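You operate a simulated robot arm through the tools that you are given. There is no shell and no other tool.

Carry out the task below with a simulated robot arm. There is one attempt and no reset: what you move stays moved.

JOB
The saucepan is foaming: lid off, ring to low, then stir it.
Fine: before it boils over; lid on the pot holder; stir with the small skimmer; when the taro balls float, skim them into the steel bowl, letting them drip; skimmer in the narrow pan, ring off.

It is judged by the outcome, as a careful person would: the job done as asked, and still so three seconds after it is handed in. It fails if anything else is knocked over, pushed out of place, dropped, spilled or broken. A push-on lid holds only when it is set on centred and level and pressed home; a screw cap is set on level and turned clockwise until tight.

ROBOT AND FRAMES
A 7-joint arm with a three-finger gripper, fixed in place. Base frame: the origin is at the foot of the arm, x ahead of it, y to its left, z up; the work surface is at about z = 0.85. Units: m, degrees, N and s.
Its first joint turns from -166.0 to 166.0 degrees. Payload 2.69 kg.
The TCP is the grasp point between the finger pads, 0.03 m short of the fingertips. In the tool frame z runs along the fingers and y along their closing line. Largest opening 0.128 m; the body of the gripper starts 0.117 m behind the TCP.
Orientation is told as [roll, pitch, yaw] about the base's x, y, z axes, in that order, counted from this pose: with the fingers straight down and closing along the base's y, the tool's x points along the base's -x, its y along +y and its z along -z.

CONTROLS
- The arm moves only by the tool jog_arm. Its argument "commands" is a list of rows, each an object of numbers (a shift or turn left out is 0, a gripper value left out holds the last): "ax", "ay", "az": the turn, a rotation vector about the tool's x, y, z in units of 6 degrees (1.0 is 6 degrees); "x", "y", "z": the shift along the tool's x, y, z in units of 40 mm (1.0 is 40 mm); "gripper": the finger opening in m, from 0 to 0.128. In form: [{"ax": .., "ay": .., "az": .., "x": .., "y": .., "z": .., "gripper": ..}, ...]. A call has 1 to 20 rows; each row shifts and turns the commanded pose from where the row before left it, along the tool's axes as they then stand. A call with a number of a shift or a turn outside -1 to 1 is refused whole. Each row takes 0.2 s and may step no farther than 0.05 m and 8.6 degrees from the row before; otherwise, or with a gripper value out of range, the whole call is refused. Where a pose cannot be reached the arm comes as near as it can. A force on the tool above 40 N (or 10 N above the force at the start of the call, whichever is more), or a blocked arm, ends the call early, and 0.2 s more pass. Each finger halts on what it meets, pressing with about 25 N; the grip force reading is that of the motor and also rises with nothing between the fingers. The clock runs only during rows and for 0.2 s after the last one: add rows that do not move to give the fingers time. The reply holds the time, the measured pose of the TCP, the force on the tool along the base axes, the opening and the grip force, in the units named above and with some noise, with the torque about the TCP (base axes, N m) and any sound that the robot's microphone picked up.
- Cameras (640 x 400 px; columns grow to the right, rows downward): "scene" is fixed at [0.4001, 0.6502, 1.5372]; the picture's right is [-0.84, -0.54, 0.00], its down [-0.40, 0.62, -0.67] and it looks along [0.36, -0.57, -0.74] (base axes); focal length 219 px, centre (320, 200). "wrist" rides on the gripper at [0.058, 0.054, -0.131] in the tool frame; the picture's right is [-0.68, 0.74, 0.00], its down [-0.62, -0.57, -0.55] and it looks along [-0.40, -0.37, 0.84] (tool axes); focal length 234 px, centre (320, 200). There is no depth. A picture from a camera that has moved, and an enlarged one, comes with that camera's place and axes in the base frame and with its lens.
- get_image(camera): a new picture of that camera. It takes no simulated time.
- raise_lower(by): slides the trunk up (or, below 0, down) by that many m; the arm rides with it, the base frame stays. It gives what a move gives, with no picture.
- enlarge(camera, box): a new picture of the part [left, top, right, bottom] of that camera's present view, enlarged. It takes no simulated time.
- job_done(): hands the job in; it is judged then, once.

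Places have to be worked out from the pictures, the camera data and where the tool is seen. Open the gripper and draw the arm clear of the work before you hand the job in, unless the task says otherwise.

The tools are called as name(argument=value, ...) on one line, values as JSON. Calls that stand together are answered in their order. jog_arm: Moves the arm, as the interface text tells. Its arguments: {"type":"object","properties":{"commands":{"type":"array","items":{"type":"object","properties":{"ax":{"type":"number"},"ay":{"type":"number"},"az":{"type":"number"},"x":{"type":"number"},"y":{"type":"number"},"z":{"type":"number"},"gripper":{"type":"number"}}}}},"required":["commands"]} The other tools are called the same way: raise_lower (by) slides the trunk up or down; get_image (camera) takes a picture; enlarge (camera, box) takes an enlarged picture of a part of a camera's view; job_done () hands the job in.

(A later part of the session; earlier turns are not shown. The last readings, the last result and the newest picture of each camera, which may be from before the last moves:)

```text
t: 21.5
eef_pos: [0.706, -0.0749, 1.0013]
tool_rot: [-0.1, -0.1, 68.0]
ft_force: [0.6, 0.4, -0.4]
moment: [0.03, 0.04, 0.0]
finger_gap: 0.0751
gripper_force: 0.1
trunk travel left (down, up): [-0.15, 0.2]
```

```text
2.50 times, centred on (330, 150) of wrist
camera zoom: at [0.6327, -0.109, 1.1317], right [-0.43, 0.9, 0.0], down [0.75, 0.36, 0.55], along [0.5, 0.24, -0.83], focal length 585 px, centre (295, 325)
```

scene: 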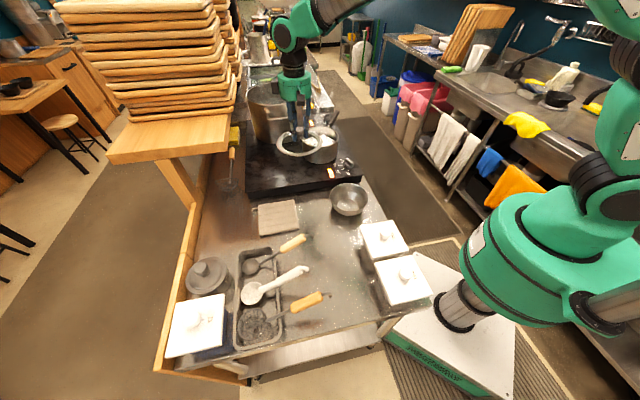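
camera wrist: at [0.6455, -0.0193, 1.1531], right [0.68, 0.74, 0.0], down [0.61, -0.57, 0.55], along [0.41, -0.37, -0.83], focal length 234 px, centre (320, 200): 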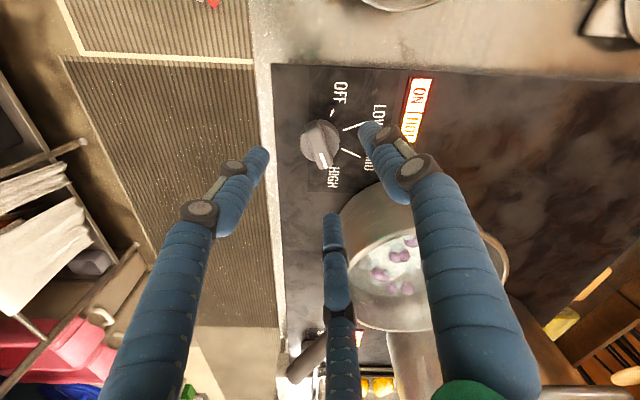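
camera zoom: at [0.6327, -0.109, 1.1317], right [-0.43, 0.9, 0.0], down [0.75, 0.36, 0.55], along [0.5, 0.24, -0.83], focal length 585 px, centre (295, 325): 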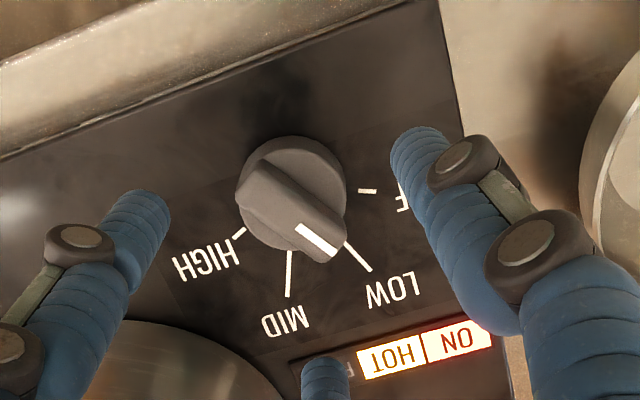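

The pointer mark is parallel to the LOW tick, so the ring is at low. Next I fly to above the handle of the wire skimmer in the narrow pan (≈(0.53,0.51)) to look at it closely.

jog_arm(commands=[{"z": -0.8}, {"x": -0.5, "y": 0.4, "z": -0.4}, {"x": -0.9, "y": 0.722}, {"x": -0.9, "y": 0.722}, {"x": -0.9, "y": 0.722}, {"x": -0.9, "y": 0.722}, {"x": -0.9, "y": 0.722}, {"x": -0.9, "y": 0.722}, {"x": -0.9, "y": 0.722}, {"x": -0.9, "y": 0.722}, {"x": -0.9, "y": 0.722}, {"x": -0.9, "y": 0.722}, {"x": -0.9, "y": 0.722}, {"x": -0.9, "y": 0.722}, {"x": -0.6, "y": 0.49}])

get_image(camera="wrist")

get_image(camera="scene")

```text
t: 24.7
eef_pos: [0.5301, 0.5102, 1.05]
tool_rot: [-0.1, -0.1, 68.0]
ft_force: [-0.4, 0.6, 0.0]
moment: [0.0, 0.01, 0.0]
finger_gap: 0.0747
gripper_force: 0.0
trunk travel left (down, up): [-0.15, 0.2]
```

```text
taken
camera wrist: at [0.4569, 0.4753, 1.1803], right [-0.43, 0.9, 0.0], down [0.75, 0.36, 0.55], along [0.5, 0.24, -0.83], focal length 234 px, centre (320, 200)
```

wrist: 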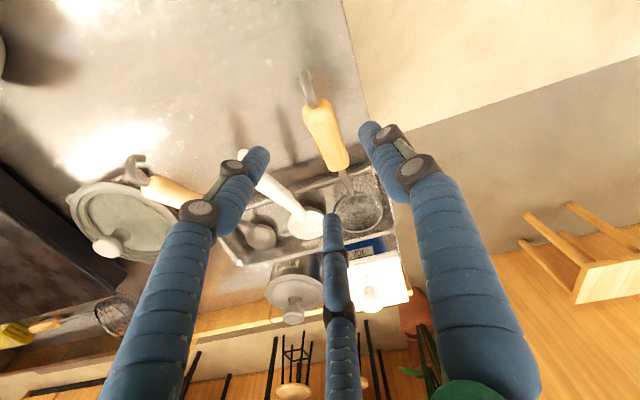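

```text
taken
```

scene: 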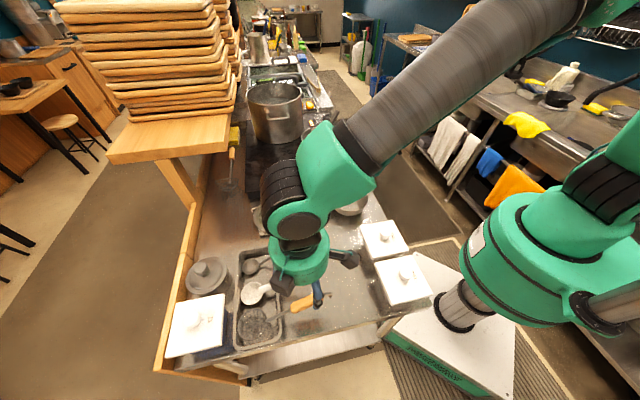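

The skimmer handle is right under the hand. I enlarge the wrist and scene views to locate its handle and head accurately.

enlarge(camera="wrist", box=[230, 50, 410, 250])

enlarge(camera="scene", box=[225, 270, 345, 350])

```text
2.00 times, centred on (320, 150) of wrist
camera zoom: at [0.4569, 0.4753, 1.1803], right [-0.43, 0.9, 0.0], down [0.75, 0.36, 0.55], along [0.5, 0.24, -0.83], focal length 468 px, centre (320, 300)
```

zoom: 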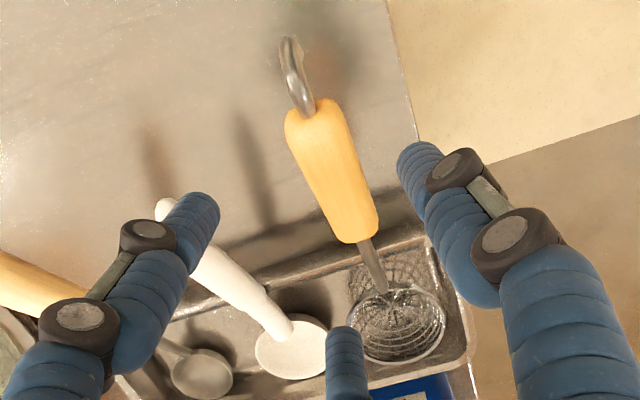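

```text
5.00 times, centred on (285, 310) of scene
camera zoom: at [0.4001, 0.6502, 1.5372], right [-0.84, -0.54, 0.0], down [-0.4, 0.62, -0.67], along [0.36, -0.57, -0.74], focal length 1093 px, centre (495, -350)
```

zoom: 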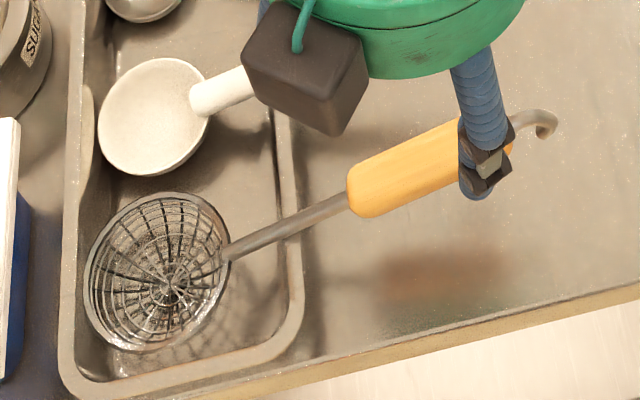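

Skimmer handle centre ≈ (0.524,0.517,0.95), axis azimuth ≈ 46°, inclined ~22°. I yaw to 46° and descend partway for another look.

jog_arm(commands=[{"z": 0.3, "az": 0.917}, {"z": 0.3, "az": 0.917}, {"z": 0.3, "az": 0.917}, {"z": 0.2, "az": 0.917}])

enlarge(camera="wrist", box=[220, 50, 420, 290])

enlarge(camera="scene", box=[240, 260, 350, 340])

```text
t: 25.7
eef_pos: [0.5302, 0.5092, 1.0055]
tool_rot: [-0.1, -0.2, 45.9]
ft_force: [-0.4, 0.2, 0.2]
moment: [0.02, -0.03, 0.04]
finger_gap: 0.0749
gripper_force: 0.1
trunk travel left (down, up): [-0.15, 0.2]
```

```text
1.67 times, centred on (320, 170) of wrist
camera zoom: at [0.4497, 0.5048, 1.1361], right [-0.06, 1.0, 0.0], down [0.83, 0.05, 0.55], along [0.55, 0.03, -0.83], focal length 390 px, centre (320, 250)
```

zoom: 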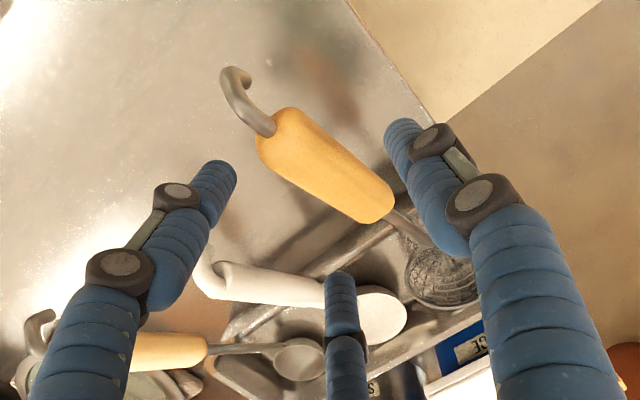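

```text
5.00 times, centred on (295, 300) of scene
camera zoom: at [0.4001, 0.6502, 1.5372], right [-0.84, -0.54, 0.0], down [-0.4, 0.62, -0.67], along [0.36, -0.57, -0.74], focal length 1093 px, centre (445, -300)
```

zoom: 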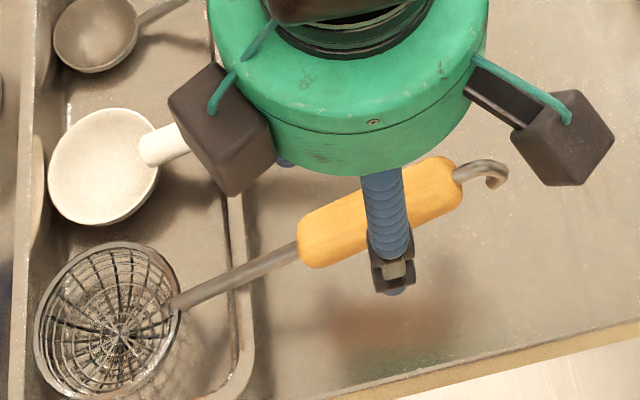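

Handle axis confirmed: centre (0.525,0.516,0.947), azimuth ~47.5°. I align, descend and grip it.

jog_arm(commands=[{"az": -0.25, "x": -0.045, "y": 0.21, "z": 0.45}, {"z": 0.55}, {"z": 0.51}, {"gripper": 0.0}, {"gripper": 0.0}, {"gripper": 0.0}])

enlarge(camera="wrist", box=[220, 50, 420, 290])

enlarge(camera="scene", box=[240, 260, 350, 340])

```text
t: 27.1
eef_pos: [0.5249, 0.518, 0.9452]
tool_rot: [-0.1, -0.2, 47.5]
ft_force: [1.8, -1.9, -0.4]
moment: [-0.18, 0.0, -0.3]
finger_gap: 0.0374
gripper_force: 24.9
trunk travel left (down, up): [-0.15, 0.2]
```

```text
1.67 times, centred on (320, 170) of wrist
camera zoom: at [0.4442, 0.511, 1.0747], right [-0.09, 1.0, 0.0], down [0.83, 0.07, 0.55], along [0.55, 0.05, -0.83], focal length 390 px, centre (320, 250)
```

zoom: 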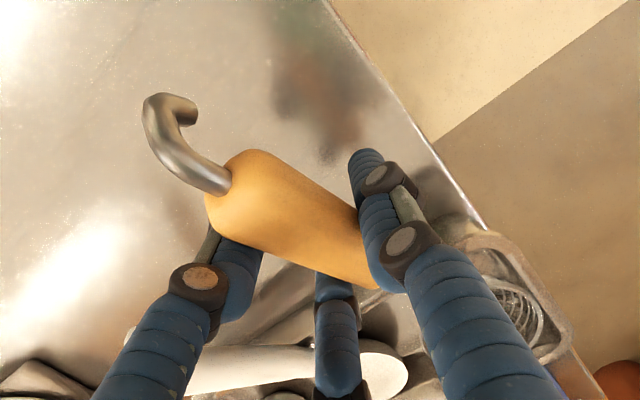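

```text
5.00 times, centred on (295, 300) of scene
camera zoom: at [0.4001, 0.6502, 1.5372], right [-0.84, -0.54, 0.0], down [-0.4, 0.62, -0.67], along [0.36, -0.57, -0.74], focal length 1093 px, centre (445, -300)
```

zoom: 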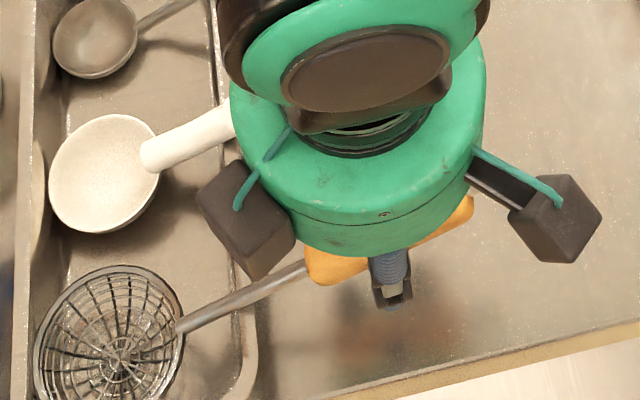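

Gripped (gap 0.037, 25 N). I lift gently and check that the skimmer hangs firmly without touching the white ladle.

jog_arm(commands=[{"z": -0.15}, {"z": -0.3}, {"z": -0.5}, {"z": -0.5}])

get_image(camera="wrist")

enlarge(camera="scene", box=[220, 240, 350, 340])

```text
t: 28.1
eef_pos: [0.5248, 0.5175, 1.0018]
tool_rot: [0.0, -0.3, 47.5]
ft_force: [0.2, 0.0, -1.4]
moment: [-0.05, 0.03, 0.02]
finger_gap: 0.0369
gripper_force: 24.5
trunk travel left (down, up): [-0.15, 0.2]
```

```text
taken
camera wrist: at [0.4445, 0.5095, 1.1326], right [-0.09, 1.0, 0.0], down [0.83, 0.07, 0.55], along [0.55, 0.05, -0.83], focal length 234 px, centre (320, 200)
```

wrist: 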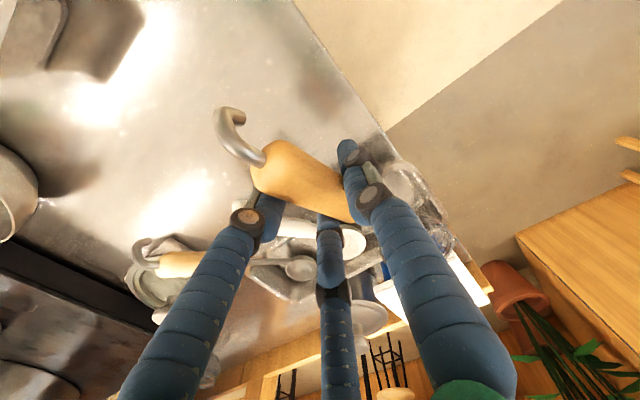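

```text
4.00 times, centred on (285, 290) of scene
camera zoom: at [0.4001, 0.6502, 1.5372], right [-0.84, -0.54, 0.0], down [-0.4, 0.62, -0.67], along [0.36, -0.57, -0.74], focal length 875 px, centre (460, -160)
```

zoom: 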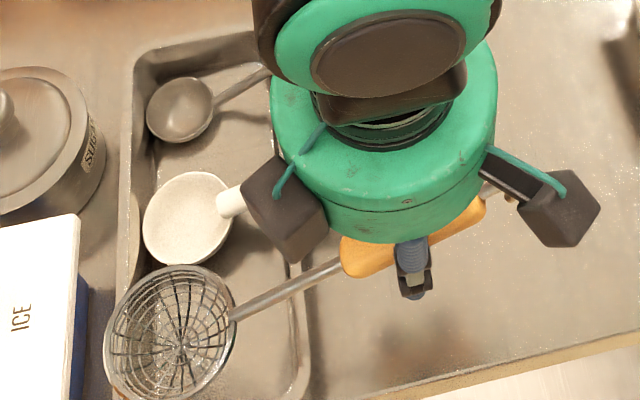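

The skimmer is held firmly (≈150 g). I raise it clear, then swing it to yaw 0 with the head toward +x, arriving above the saucepan.

jog_arm(commands=[{"z": -0.9}, {"z": -0.9}, {"z": -0.9}, {"x": 0.4826, "y": -0.8559, "z": -0.15, "az": 1}, {"x": 0.3904, "y": -0.9017, "z": -0.15, "az": 1}, {"x": 0.2941, "y": -0.9375, "z": -0.15, "az": 1}, {"x": 0.1944, "y": -0.9631, "az": 1}, {"x": 0.0927, "y": -0.9781, "az": 1}, {"x": -0.01, "y": -0.9825, "az": 1}, {"x": -0.1127, "y": -0.9761, "az": 1}, {"x": -0.2141, "y": -0.9589, "az": 0.917}, {"x": -0.305, "y": -0.934}, {"x": -0.305, "y": -0.934}, {"x": -0.305, "y": -0.934}, {"x": -0.305, "y": -0.934}, {"x": -0.305, "y": -0.934}, {"x": -0.305, "y": -0.934}, {"x": -0.305, "y": -0.934}, {"x": -0.305, "y": -0.934}])

get_image(camera="wrist")

enlarge(camera="scene", box=[270, 60, 400, 180])

```text
t: 32.1
eef_pos: [0.7165, -0.0822, 1.13]
tool_rot: [0.1, -0.2, 0.0]
ft_force: [-0.5, 0.4, -0.7]
moment: [-0.03, 0.05, 0.05]
finger_gap: 0.0371
gripper_force: 25.3
trunk travel left (down, up): [-0.15, 0.2]
```

```text
taken
camera wrist: at [0.6573, -0.0295, 1.2605], right [0.68, 0.74, 0.0], down [0.61, -0.57, 0.55], along [0.41, -0.37, -0.83], focal length 234 px, centre (320, 200)
```

wrist: 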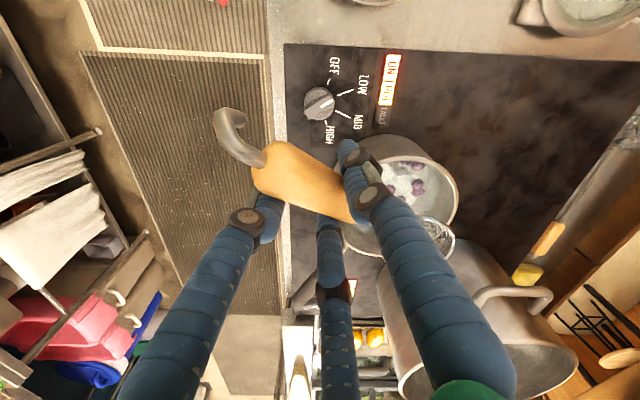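

```text
3.33 times, centred on (335, 120) of scene
camera zoom: at [0.4001, 0.6502, 1.5372], right [-0.84, -0.54, 0.0], down [-0.4, 0.62, -0.67], along [0.36, -0.57, -0.74], focal length 729 px, centre (270, 467)
```

zoom: 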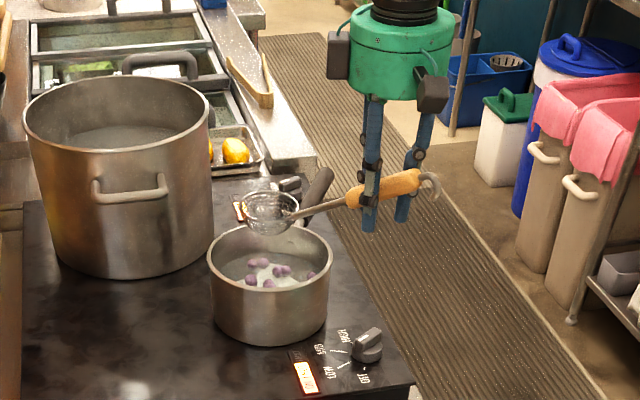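

Skimmer head is about (0.850,-0.055,1.081), i.e. 0.137 m from the TCP and 0.05 lower, pointing ~11° off. I look closely at the pan contents and the head's attitude.

enlarge(camera="scene", box=[305, 90, 365, 170])

enlarge(camera="wrist", box=[330, 120, 480, 270])

enlarge(camera="scene", box=[310, 115, 350, 165])

```text
5.00 times, centred on (335, 130) of scene
camera zoom: at [0.4001, 0.6502, 1.5372], right [-0.84, -0.54, 0.0], down [-0.4, 0.62, -0.67], along [0.36, -0.57, -0.74], focal length 1093 px, centre (245, 550)
```

zoom: 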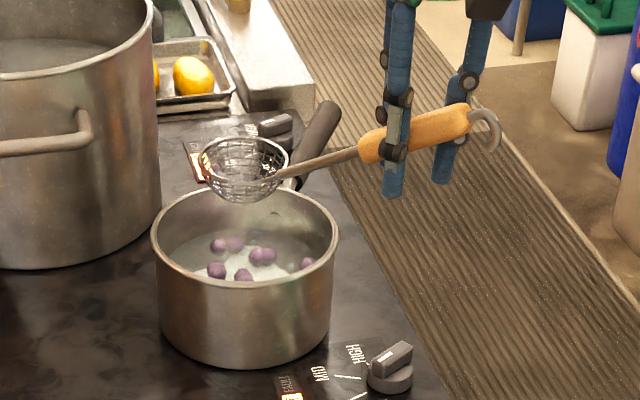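

```text
2.67 times, centred on (405, 195) of wrist
camera zoom: at [0.6573, -0.0295, 1.2605], right [0.68, 0.74, 0.0], down [0.61, -0.57, 0.55], along [0.41, -0.37, -0.83], focal length 624 px, centre (93, 213)
```

zoom: 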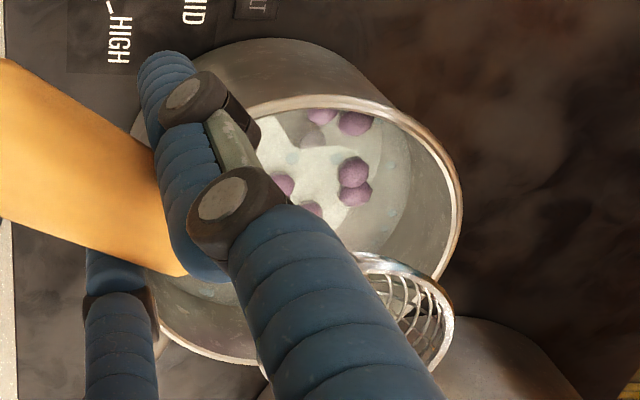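

```text
8.00 times, centred on (330, 140) of scene
camera zoom: at [0.4001, 0.6502, 1.5372], right [-0.84, -0.54, 0.0], down [-0.4, 0.62, -0.67], along [0.36, -0.57, -0.74], focal length 1749 px, centre (240, 680)
```

zoom: 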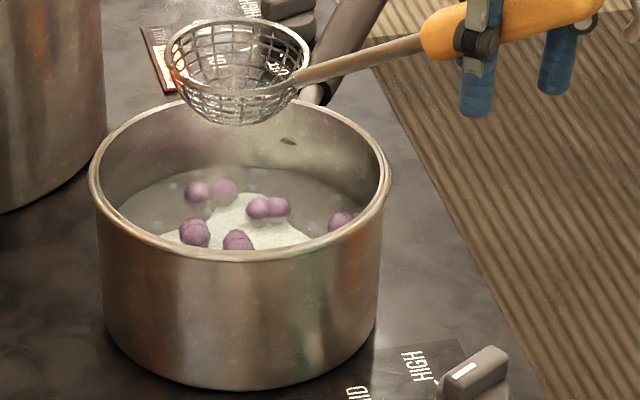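

Liquid surface ≈ z 0.96, pan rim ≈ 0.997, centre (0.870,-0.081); about seven purple taro balls. I tilt the skimmer head down ~25° and bring it over the pan centre before dipping to stir.

jog_arm(commands=[{"x": -0.2675, "y": -0.164, "z": 0.05, "ay": 0.833}, {"x": -0.271, "y": -0.164, "z": 0.0265, "ay": 0.833}, {"x": -0.272, "y": -0.164, "z": 0.003, "ay": 0.833}, {"x": -0.271, "y": -0.164, "z": -0.021, "ay": 0.833}, {"x": -0.2685, "y": -0.164, "z": -0.0445, "ay": 0.833}])

enlarge(camera="scene", box=[305, 90, 365, 170])

get_image(camera="wrist")

```text
t: 33.3
eef_pos: [0.7703, -0.1138, 1.1214]
tool_rot: [0.1, 24.9, 0.1]
ft_force: [0.0, 0.6, -1.4]
moment: [0.0, 0.05, 0.0]
finger_gap: 0.0373
gripper_force: 25.6
trunk travel left (down, up): [-0.15, 0.2]
```

```text
5.00 times, centred on (335, 130) of scene
camera zoom: at [0.4001, 0.6502, 1.5372], right [-0.84, -0.54, 0.0], down [-0.4, 0.62, -0.67], along [0.36, -0.57, -0.74], focal length 1093 px, centre (245, 550)
```

zoom: 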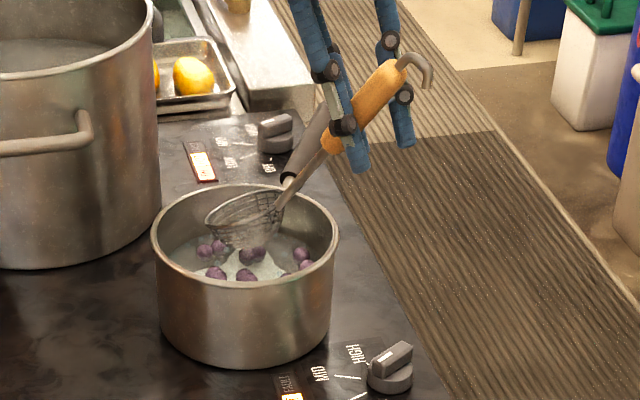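

```text
taken
camera wrist: at [0.773, -0.0614, 1.2636], right [0.61, 0.74, -0.28], down [0.79, -0.57, 0.24], along [0.02, -0.37, -0.93], focal length 234 px, centre (320, 200)
```

wrist: 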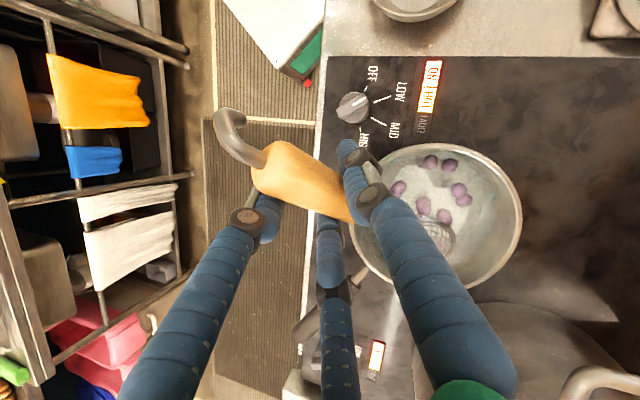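

The head is over the pan as intended. I enlarge both views to map the balls and the liquid level precisely before dipping.

enlarge(camera="wrist", box=[335, 125, 535, 295])

enlarge(camera="scene", box=[310, 115, 350, 165])

```text
2.35 times, centred on (435, 210) of wrist
camera zoom: at [0.773, -0.0614, 1.2636], right [0.61, 0.74, -0.28], down [0.79, -0.57, 0.24], along [0.02, -0.37, -0.93], focal length 551 px, centre (49, 176)
```

zoom: 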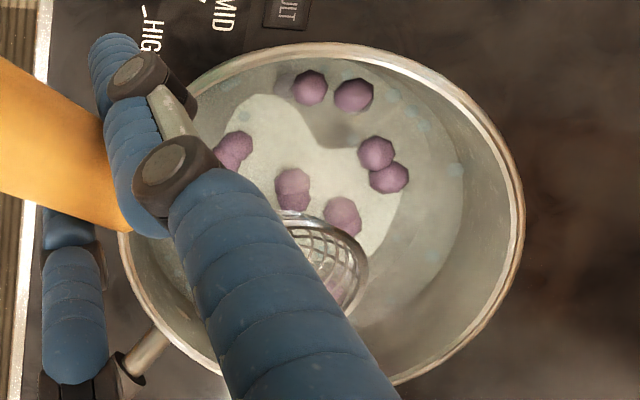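

```text
8.00 times, centred on (330, 140) of scene
camera zoom: at [0.4001, 0.6502, 1.5372], right [-0.84, -0.54, 0.0], down [-0.4, 0.62, -0.67], along [0.36, -0.57, -0.74], focal length 1749 px, centre (240, 680)
```

zoom: 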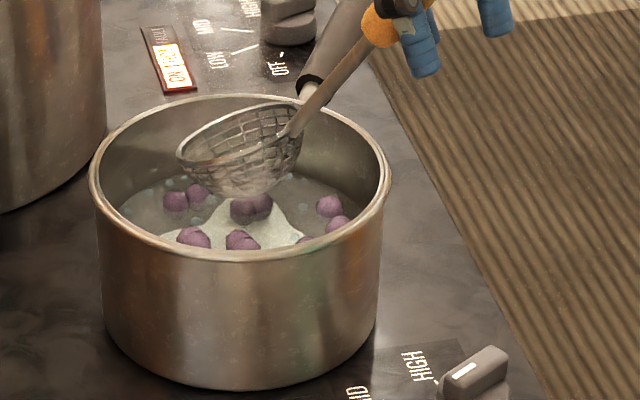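

About 14 balls seem to be at the surface. I now dip the head gently into the liquid near the pan centre (rim to ≈0.963) to stir.

jog_arm(commands=[{"x": -0.172, "z": 0.368}, {"x": -0.172, "z": 0.368}, {"x": -0.172, "z": 0.368}, {"x": -0.172, "z": 0.368}])

enlarge(camera="scene", box=[310, 115, 350, 165])

enlarge(camera="wrist", box=[335, 125, 535, 295])

```text
t: 34.3
eef_pos: [0.7737, -0.1144, 1.0556]
tool_rot: [0.0, 24.7, 0.1]
ft_force: [-3.3, -0.3, 10.8]
moment: [0.06, -0.77, 0.02]
finger_gap: 0.0377
gripper_force: 25.1
trunk travel left (down, up): [-0.15, 0.2]
```

```text
8.00 times, centred on (330, 140) of scene
camera zoom: at [0.4001, 0.6502, 1.5372], right [-0.84, -0.54, 0.0], down [-0.4, 0.62, -0.67], along [0.36, -0.57, -0.74], focal length 1749 px, centre (240, 680)
```

zoom: 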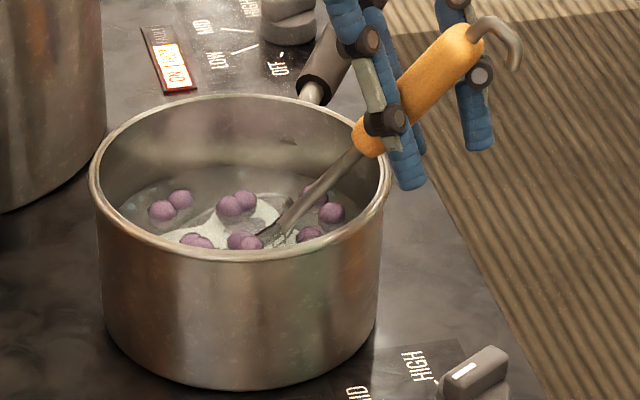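

```text
2.35 times, centred on (435, 210) of wrist
camera zoom: at [0.7744, -0.0613, 1.1989], right [0.61, 0.74, -0.28], down [0.79, -0.57, 0.24], along [0.02, -0.37, -0.93], focal length 551 px, centre (49, 176)
```

zoom: 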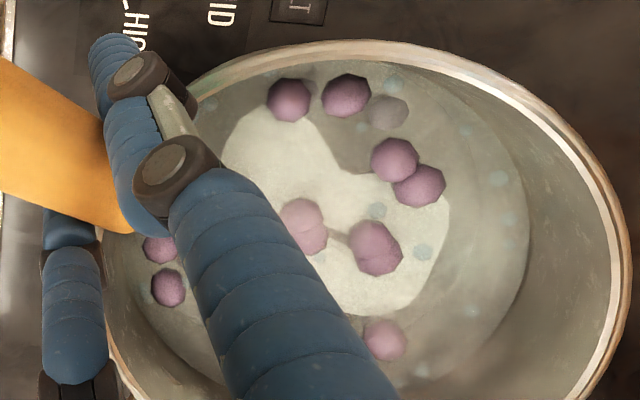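

The head is under the surface and lightly touching the pan bottom (10 N). I raise it 6 mm and stir one gentle circle of ~22 mm radius.

jog_arm(commands=[{"x": 0.07, "z": -0.16}, {"x": 0.4305, "z": 0.2007}, {"x": -0.0952, "z": -0.0444, "y": -0.3225}, {"x": -0.2492, "z": -0.1162, "y": -0.2}, {"x": -0.3081, "z": -0.1437}, {"x": -0.2492, "z": -0.1162, "y": 0.2}, {"x": -0.0952, "z": -0.0444, "y": 0.3225}, {"x": 0.0952, "z": 0.0444, "y": 0.3225}, {"x": 0.2492, "z": 0.1162, "y": 0.2}, {"x": 0.3081, "z": 0.1437}, {"x": 0.2492, "z": 0.1162, "y": -0.2}, {"x": 0.0952, "z": 0.0444, "y": -0.3225}])

enlarge(camera="scene", box=[310, 115, 350, 165])

enlarge(camera="wrist", box=[335, 125, 535, 295])

```text
t: 36.9
eef_pos: [0.7544, -0.1147, 1.0617]
tool_rot: [0.0, 24.7, -0.1]
ft_force: [-0.4, 0.5, -2.0]
moment: [0.02, 0.1, 0.03]
finger_gap: 0.0377
gripper_force: 25.0
trunk travel left (down, up): [-0.15, 0.2]
```

```text
8.00 times, centred on (330, 140) of scene
camera zoom: at [0.4001, 0.6502, 1.5372], right [-0.84, -0.54, 0.0], down [-0.4, 0.62, -0.67], along [0.36, -0.57, -0.74], focal length 1749 px, centre (240, 680)
```

zoom: 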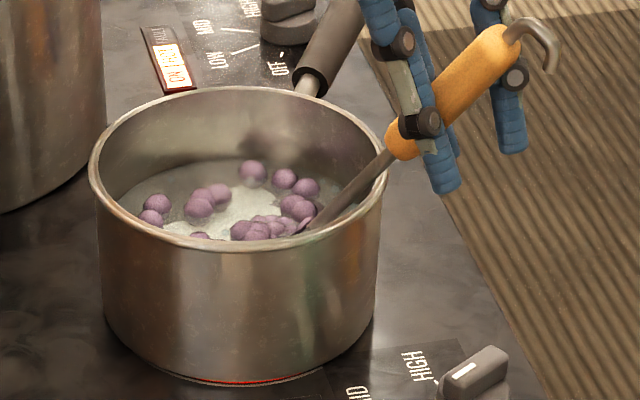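

```text
2.35 times, centred on (435, 210) of wrist
camera zoom: at [0.755, -0.0616, 1.2033], right [0.61, 0.74, -0.28], down [0.79, -0.57, 0.24], along [0.02, -0.37, -0.93], focal length 551 px, centre (49, 176)
```

zoom: 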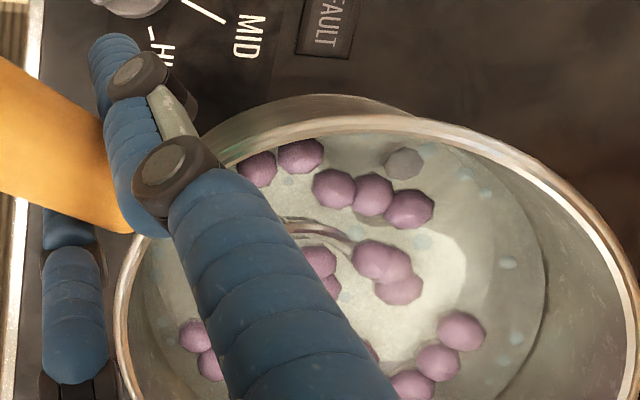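

The stir nudged the pan about 8 mm toward the back; the balls are now freely floating. I stir two more, smaller circles (15 mm radius), well away from the walls.

jog_arm(commands=[{"x": -0.1, "z": -0.0461, "y": -0.3}, {"x": -0.2406, "z": -0.1112, "y": -0.11}, {"x": -0.2406, "z": -0.1112, "y": 0.11}, {"x": -0.0999, "z": -0.0461, "y": 0.265}, {"x": 0.0999, "z": 0.0461, "y": 0.265}, {"x": 0.2406, "z": 0.1112, "y": 0.11}, {"x": 0.2406, "z": 0.1112, "y": -0.11}, {"x": 0.0999, "z": 0.0461, "y": -0.265}, {"x": -0.0999, "z": -0.0461, "y": -0.265}, {"x": -0.2406, "z": -0.1112, "y": -0.11}, {"x": -0.2406, "z": -0.1112, "y": 0.11}, {"x": -0.0999, "z": -0.0461, "y": 0.265}, {"x": 0.0999, "z": 0.0461, "y": 0.265}, {"x": 0.2406, "z": 0.1112, "y": 0.11}, {"x": 0.2406, "z": 0.1112, "y": -0.11}])

enlarge(camera="scene", box=[310, 115, 350, 165])

enlarge(camera="wrist", box=[335, 125, 535, 295])

```text
t: 40.1
eef_pos: [0.7601, -0.105, 1.0612]
tool_rot: [0.0, 24.7, 0.0]
ft_force: [0.6, -0.4, -1.7]
moment: [-0.03, 0.07, -0.01]
finger_gap: 0.0373
gripper_force: 25.7
trunk travel left (down, up): [-0.15, 0.2]
```

```text
8.00 times, centred on (330, 140) of scene
camera zoom: at [0.4001, 0.6502, 1.5372], right [-0.84, -0.54, 0.0], down [-0.4, 0.62, -0.67], along [0.36, -0.57, -0.74], focal length 1749 px, centre (240, 680)
```

zoom: 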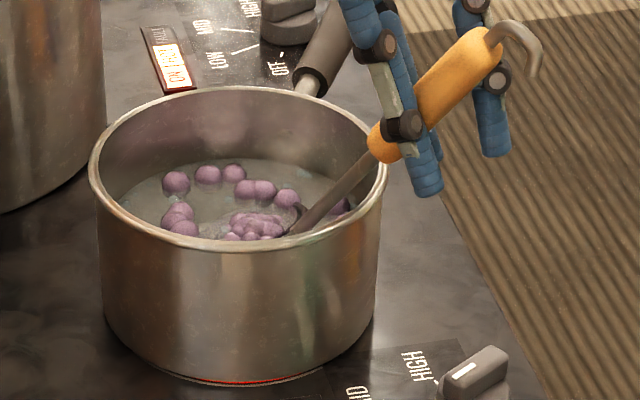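

```text
2.35 times, centred on (435, 210) of wrist
camera zoom: at [0.7604, -0.0523, 1.2045], right [0.61, 0.74, -0.28], down [0.79, -0.57, 0.24], along [0.02, -0.37, -0.93], focal length 551 px, centre (49, 176)
```

zoom: 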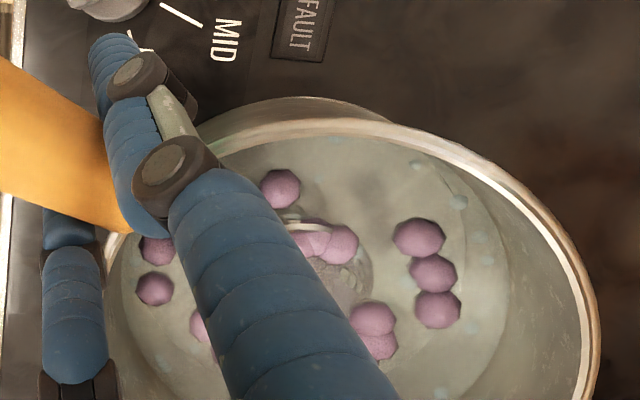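

Many balls now sit over the basket. I scoop by rotating the head level while lifting, keeping the head centred in the pan.

jog_arm(commands=[{"x": 0.1926, "z": 0.007, "ay": -0.833}, {"x": 0.2063, "z": -0.0846, "ay": -0.833}, {"x": 0.1894, "z": -0.1563, "ay": -0.833}, {"x": 0.1591, "z": -0.2258, "ay": -0.833}, {"x": 0.086, "z": -0.294, "ay": -0.5}])

enlarge(camera="scene", box=[310, 100, 350, 165])

enlarge(camera="wrist", box=[335, 125, 535, 295])

```text
t: 41.3
eef_pos: [0.7309, -0.1058, 1.0996]
tool_rot: [0.0, 1.7, -0.1]
ft_force: [0.1, 0.7, -0.6]
moment: [-0.01, 0.11, -0.03]
finger_gap: 0.0376
gripper_force: 25.2
trunk travel left (down, up): [-0.15, 0.2]
```

```text
6.15 times, centred on (330, 132) of scene
camera zoom: at [0.4001, 0.6502, 1.5372], right [-0.84, -0.54, 0.0], down [-0.4, 0.62, -0.67], along [0.36, -0.57, -0.74], focal length 1346 px, centre (258, 615)
```

zoom: 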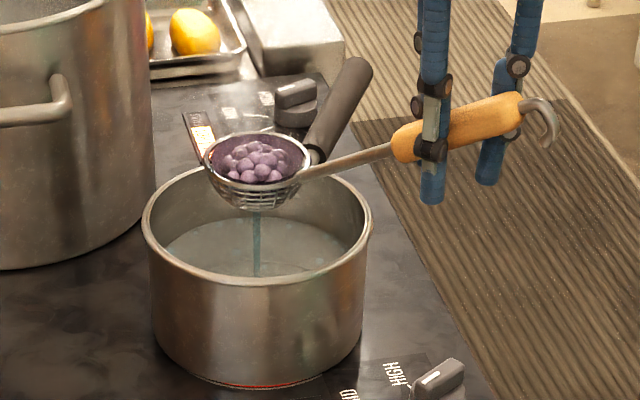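

```text
2.35 times, centred on (435, 210) of wrist
camera zoom: at [0.6762, -0.0519, 1.2318], right [0.68, 0.74, -0.02], down [0.63, -0.57, 0.53], along [0.38, -0.37, -0.85], focal length 551 px, centre (49, 176)
```

zoom: 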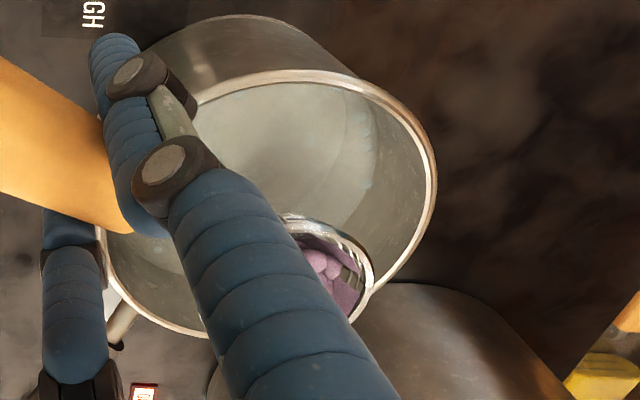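

Excellent — the basket holds all the visible balls and is dripping into the pan. I hold still over the pan to let it drip.

jog_arm(commands=[{"x": -0.1, "y": -0.15}, {}, {}, {}, {}, {}, {}, {}, {}, {}, {}, {}])

enlarge(camera="scene", box=[310, 100, 350, 165])

get_image(camera="wrist")

```text
t: 43.9
eef_pos: [0.7373, -0.1107, 1.0985]
tool_rot: [0.1, 1.8, 0.0]
ft_force: [-0.2, -0.3, -0.9]
moment: [0.0, 0.12, -0.02]
finger_gap: 0.0378
gripper_force: 24.8
trunk travel left (down, up): [-0.15, 0.2]
```

```text
6.15 times, centred on (330, 132) of scene
camera zoom: at [0.4001, 0.6502, 1.5372], right [-0.84, -0.54, 0.0], down [-0.4, 0.62, -0.67], along [0.36, -0.57, -0.74], focal length 1346 px, centre (258, 615)
```

zoom: 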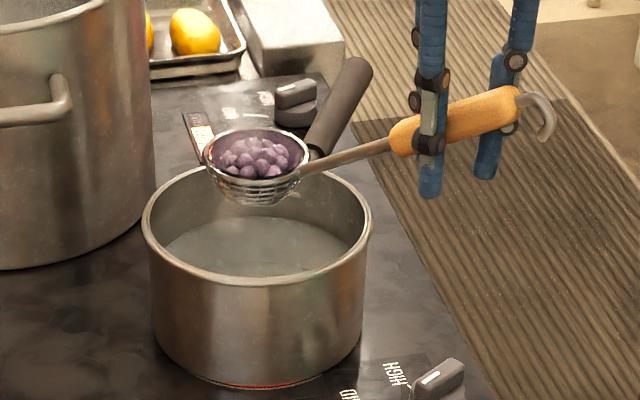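

```text
taken
camera wrist: at [0.6811, -0.0578, 1.2318], right [0.68, 0.74, -0.02], down [0.63, -0.57, 0.53], along [0.38, -0.37, -0.85], focal length 234 px, centre (320, 200)
```

wrist: 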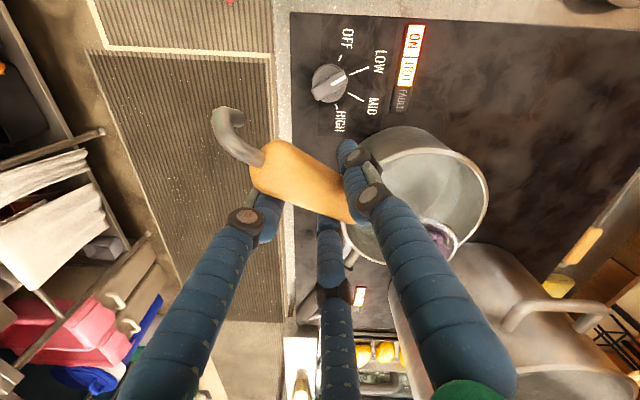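

The dripping has ended. I wait one more second, then carry the basket level to a spot above the steel bowl.

jog_arm(commands=[{"ay": -0.3}, {}, {}, {}, {}, {"x": 0.316, "y": 0.238}, {"x": 0.632, "y": 0.475}, {"x": 0.843, "y": 0.633}, {"x": 0.843, "y": 0.633}, {"x": 0.843, "y": 0.633}, {"x": 0.843, "y": 0.633}, {"x": 0.843, "y": 0.633}, {"x": 0.632, "y": 0.475, "z": 0.2}, {"x": 0.316, "y": 0.238, "z": 0.3}, {"x": 0.21, "y": 0.158, "z": 0.3}])

enlarge(camera="scene", box=[300, 120, 420, 240])

get_image(camera="wrist")

```text
t: 47.1
eef_pos: [0.4857, 0.0803, 1.0677]
tool_rot: [0.1, 0.1, 0.0]
ft_force: [-0.6, -0.1, -1.3]
moment: [0.02, 0.12, -0.01]
finger_gap: 0.0375
gripper_force: 25.0
trunk travel left (down, up): [-0.15, 0.2]
```

```text
3.33 times, centred on (360, 180) of scene
camera zoom: at [0.4001, 0.6502, 1.5372], right [-0.84, -0.54, 0.0], down [-0.4, 0.62, -0.67], along [0.36, -0.57, -0.74], focal length 729 px, centre (187, 267)
```

zoom: 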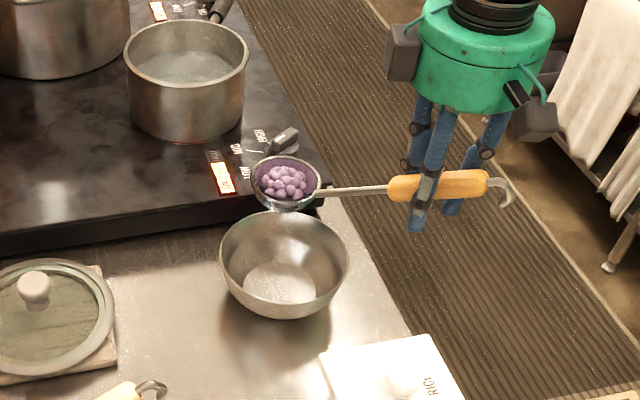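

```text
taken
camera wrist: at [0.4256, 0.1324, 1.1987], right [0.68, 0.74, 0.0], down [0.62, -0.57, 0.55], along [0.4, -0.37, -0.84], focal length 234 px, centre (320, 200)
```

wrist: 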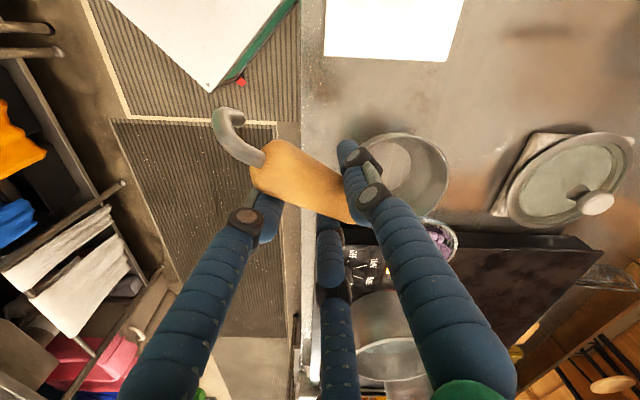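

The head is over the bowl (head ≈(0.626,0.108), bowl ≈(0.618,0.10)). I lower so the basket is just above the bowl rim, then begin rolling about the shaft axis.

jog_arm(commands=[{"x": 0.1, "y": 0.1, "z": 0.6}, {"x": 0.09, "y": 0.075, "z": 0.6}, {"z": 0.45}, {"ax": -0.94, "ay": 0.21, "az": 0.265}, {"ax": -0.94, "ay": 0.21, "az": 0.265}, {"ax": -0.94, "ay": 0.21, "az": 0.265}, {"ax": -0.94, "ay": 0.21, "az": 0.265}, {"ax": -0.94, "ay": 0.21, "az": 0.265}])

enlarge(camera="scene", box=[300, 120, 420, 240])

get_image(camera="scene")

```text
t: 48.9
eef_pos: [0.4772, 0.0863, 1.0029]
tool_rot: [28.0, 7.9, -6.2]
ft_force: [-0.5, 0.9, -0.9]
moment: [-0.04, 0.11, -0.01]
finger_gap: 0.0376
gripper_force: 24.8
trunk travel left (down, up): [-0.15, 0.2]
```

```text
3.33 times, centred on (360, 180) of scene
camera zoom: at [0.4001, 0.6502, 1.5372], right [-0.84, -0.54, 0.0], down [-0.4, 0.62, -0.67], along [0.36, -0.57, -0.74], focal length 729 px, centre (187, 267)
```

zoom: 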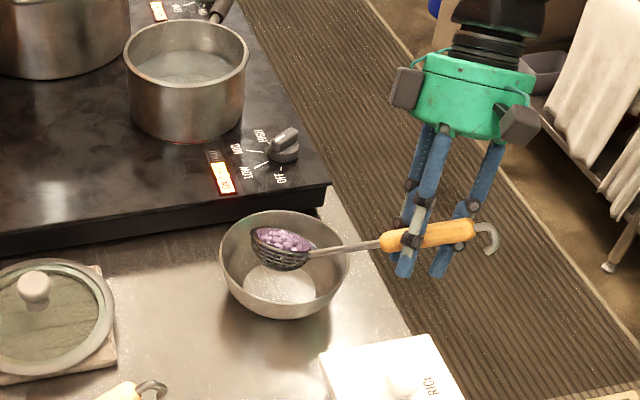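

```text
taken
```

scene: 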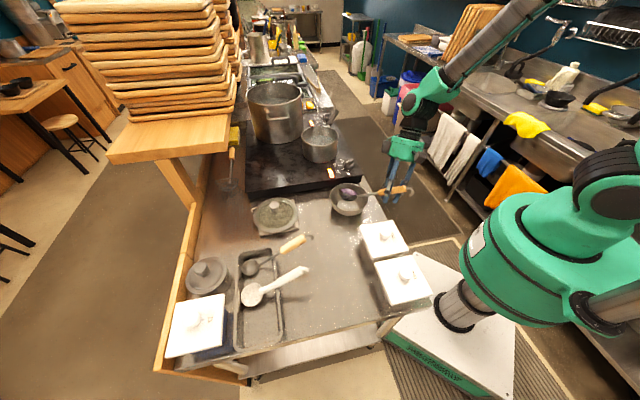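

The roll works; the basket is inside the bowl's outline. I keep rolling in steps.

jog_arm(commands=[{"ax": -0.94, "ay": 0.21, "az": 0.265}, {"ax": -0.94, "ay": 0.21, "az": 0.265}, {"ax": -0.94, "ay": 0.21, "az": 0.265}, {"ax": -0.94, "ay": 0.21, "az": 0.265}, {"ax": -0.94, "ay": 0.21, "az": 0.265}, {"ax": -0.94, "ay": 0.21, "az": 0.265}])

enlarge(camera="scene", box=[300, 120, 420, 240])

get_image(camera="scene")

```text
t: 50.3
eef_pos: [0.4764, 0.0854, 1.0017]
tool_rot: [61.5, 19.9, -7.6]
ft_force: [0.2, -0.2, 0.4]
moment: [-0.04, 0.08, 0.03]
finger_gap: 0.0376
gripper_force: 25.3
trunk travel left (down, up): [-0.15, 0.2]
```

```text
3.33 times, centred on (360, 180) of scene
camera zoom: at [0.4001, 0.6502, 1.5372], right [-0.84, -0.54, 0.0], down [-0.4, 0.62, -0.67], along [0.36, -0.57, -0.74], focal length 729 px, centre (187, 267)
```

zoom: 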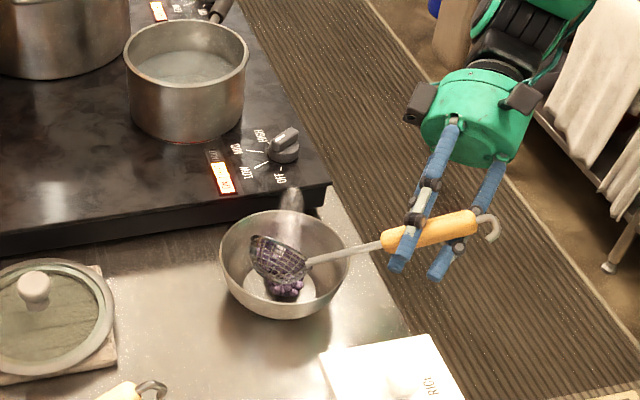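

```text
taken
```

scene: 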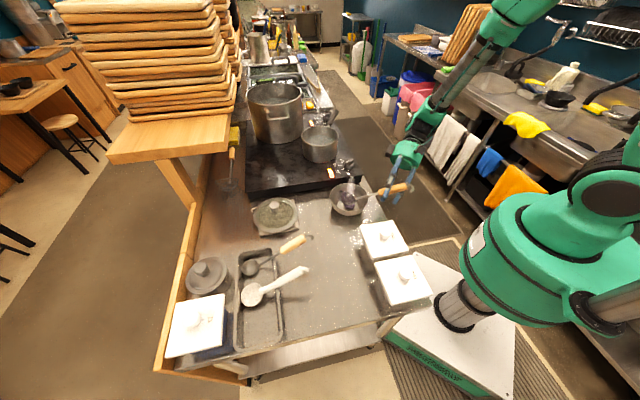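

The balls are falling into the bowl. I continue the roll to empty the basket fully.

jog_arm(commands=[{"ax": -0.94, "ay": 0.21, "az": 0.265}, {"ax": -0.94, "ay": 0.21, "az": 0.265}, {"ax": -0.94, "ay": 0.21, "az": 0.265}, {"ax": -0.94, "ay": 0.21, "az": 0.265}, {"ax": -0.94, "ay": 0.21, "az": 0.265}, {}])

enlarge(camera="scene", box=[310, 160, 400, 235])

get_image(camera="wrist")

```text
t: 51.7
eef_pos: [0.4774, 0.0852, 1.002]
tool_rot: [91.8, 28.9, -2.9]
ft_force: [0.4, -1.4, -0.6]
moment: [0.01, 0.1, 0.05]
finger_gap: 0.0377
gripper_force: 25.1
trunk travel left (down, up): [-0.15, 0.2]
```

```text
5.33 times, centred on (355, 198) of scene
camera zoom: at [0.4001, 0.6502, 1.5372], right [-0.84, -0.54, 0.0], down [-0.4, 0.62, -0.67], along [0.36, -0.57, -0.74], focal length 1166 px, centre (133, 213)
```

zoom: 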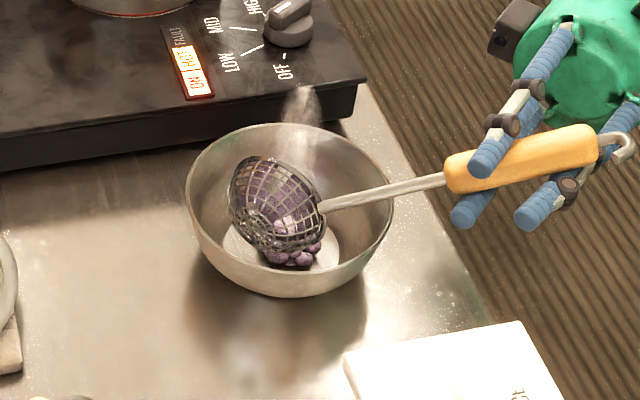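

```text
taken
camera wrist: at [0.442, -0.0459, 1.073], right [0.95, -0.07, 0.32], down [0.23, -0.54, -0.81], along [0.23, 0.84, -0.5], focal length 234 px, centre (320, 200)
```

wrist: 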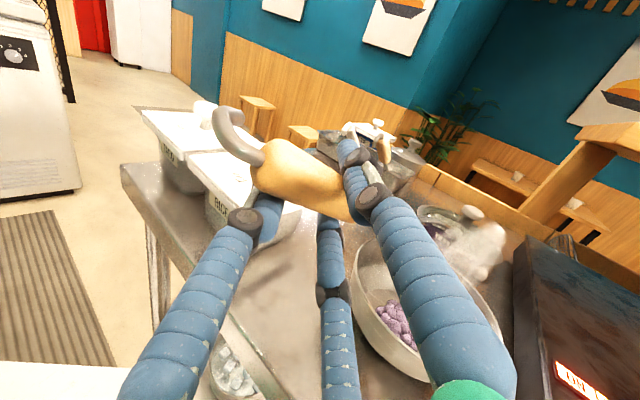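

Let me inspect whether anything remains in the basket.

enlarge(camera="wrist", box=[370, 180, 530, 380])

enlarge(camera="scene", box=[325, 175, 375, 225])

```text
2.00 times, centred on (450, 280) of wrist
camera zoom: at [0.442, -0.0459, 1.073], right [0.95, -0.07, 0.32], down [0.23, -0.54, -0.81], along [0.23, 0.84, -0.5], focal length 468 px, centre (60, 40)
```

zoom: 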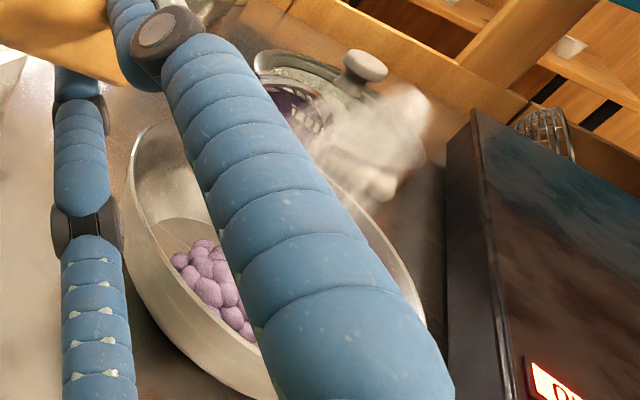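

```text
8.00 times, centred on (350, 200) of scene
camera zoom: at [0.4001, 0.6502, 1.5372], right [-0.84, -0.54, 0.0], down [-0.4, 0.62, -0.67], along [0.36, -0.57, -0.74], focal length 1749 px, centre (80, 200)
```

zoom: 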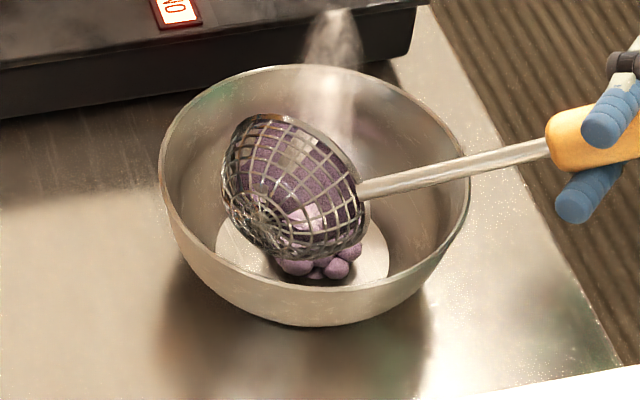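

A few may still be in the basket, so I roll another ~24° and pause.

jog_arm(commands=[{"ax": -0.94, "ay": 0.21, "az": 0.265}, {"ax": -0.94, "ay": 0.21, "az": 0.265}, {"ax": -0.94, "ay": 0.21, "az": 0.265}, {"ax": -0.94, "ay": 0.21, "az": 0.265}, {}])

enlarge(camera="wrist", box=[370, 180, 530, 380])

enlarge(camera="scene", box=[325, 175, 375, 225])

```text
t: 52.9
eef_pos: [0.4771, 0.086, 1.0017]
tool_rot: [118.3, 33.7, 4.6]
ft_force: [0.3, 0.1, -0.7]
moment: [-0.01, 0.07, 0.03]
finger_gap: 0.038
gripper_force: 25.1
trunk travel left (down, up): [-0.15, 0.2]
```

```text
2.00 times, centred on (450, 280) of wrist
camera zoom: at [0.4307, -0.0595, 1.0219], right [0.95, -0.27, 0.16], down [0.11, -0.21, -0.97], along [0.3, 0.94, -0.17], focal length 468 px, centre (60, 40)
```

zoom: 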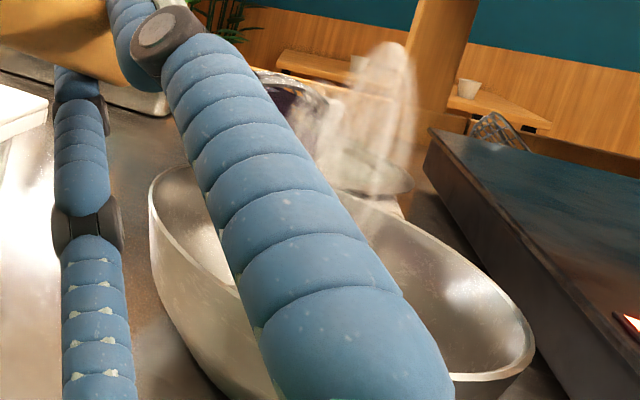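

```text
8.00 times, centred on (350, 200) of scene
camera zoom: at [0.4001, 0.6502, 1.5372], right [-0.84, -0.54, 0.0], down [-0.4, 0.62, -0.67], along [0.36, -0.57, -0.74], focal length 1749 px, centre (80, 200)
```

zoom: 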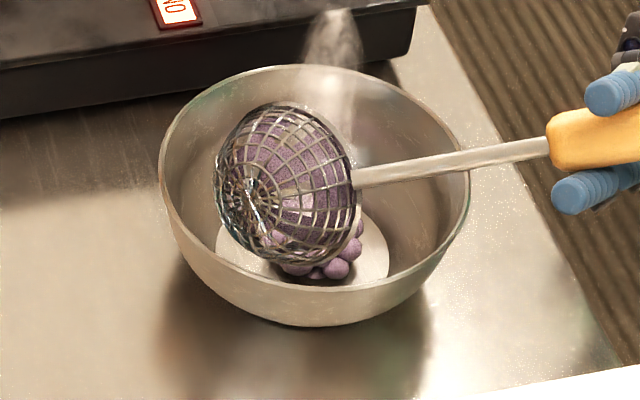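

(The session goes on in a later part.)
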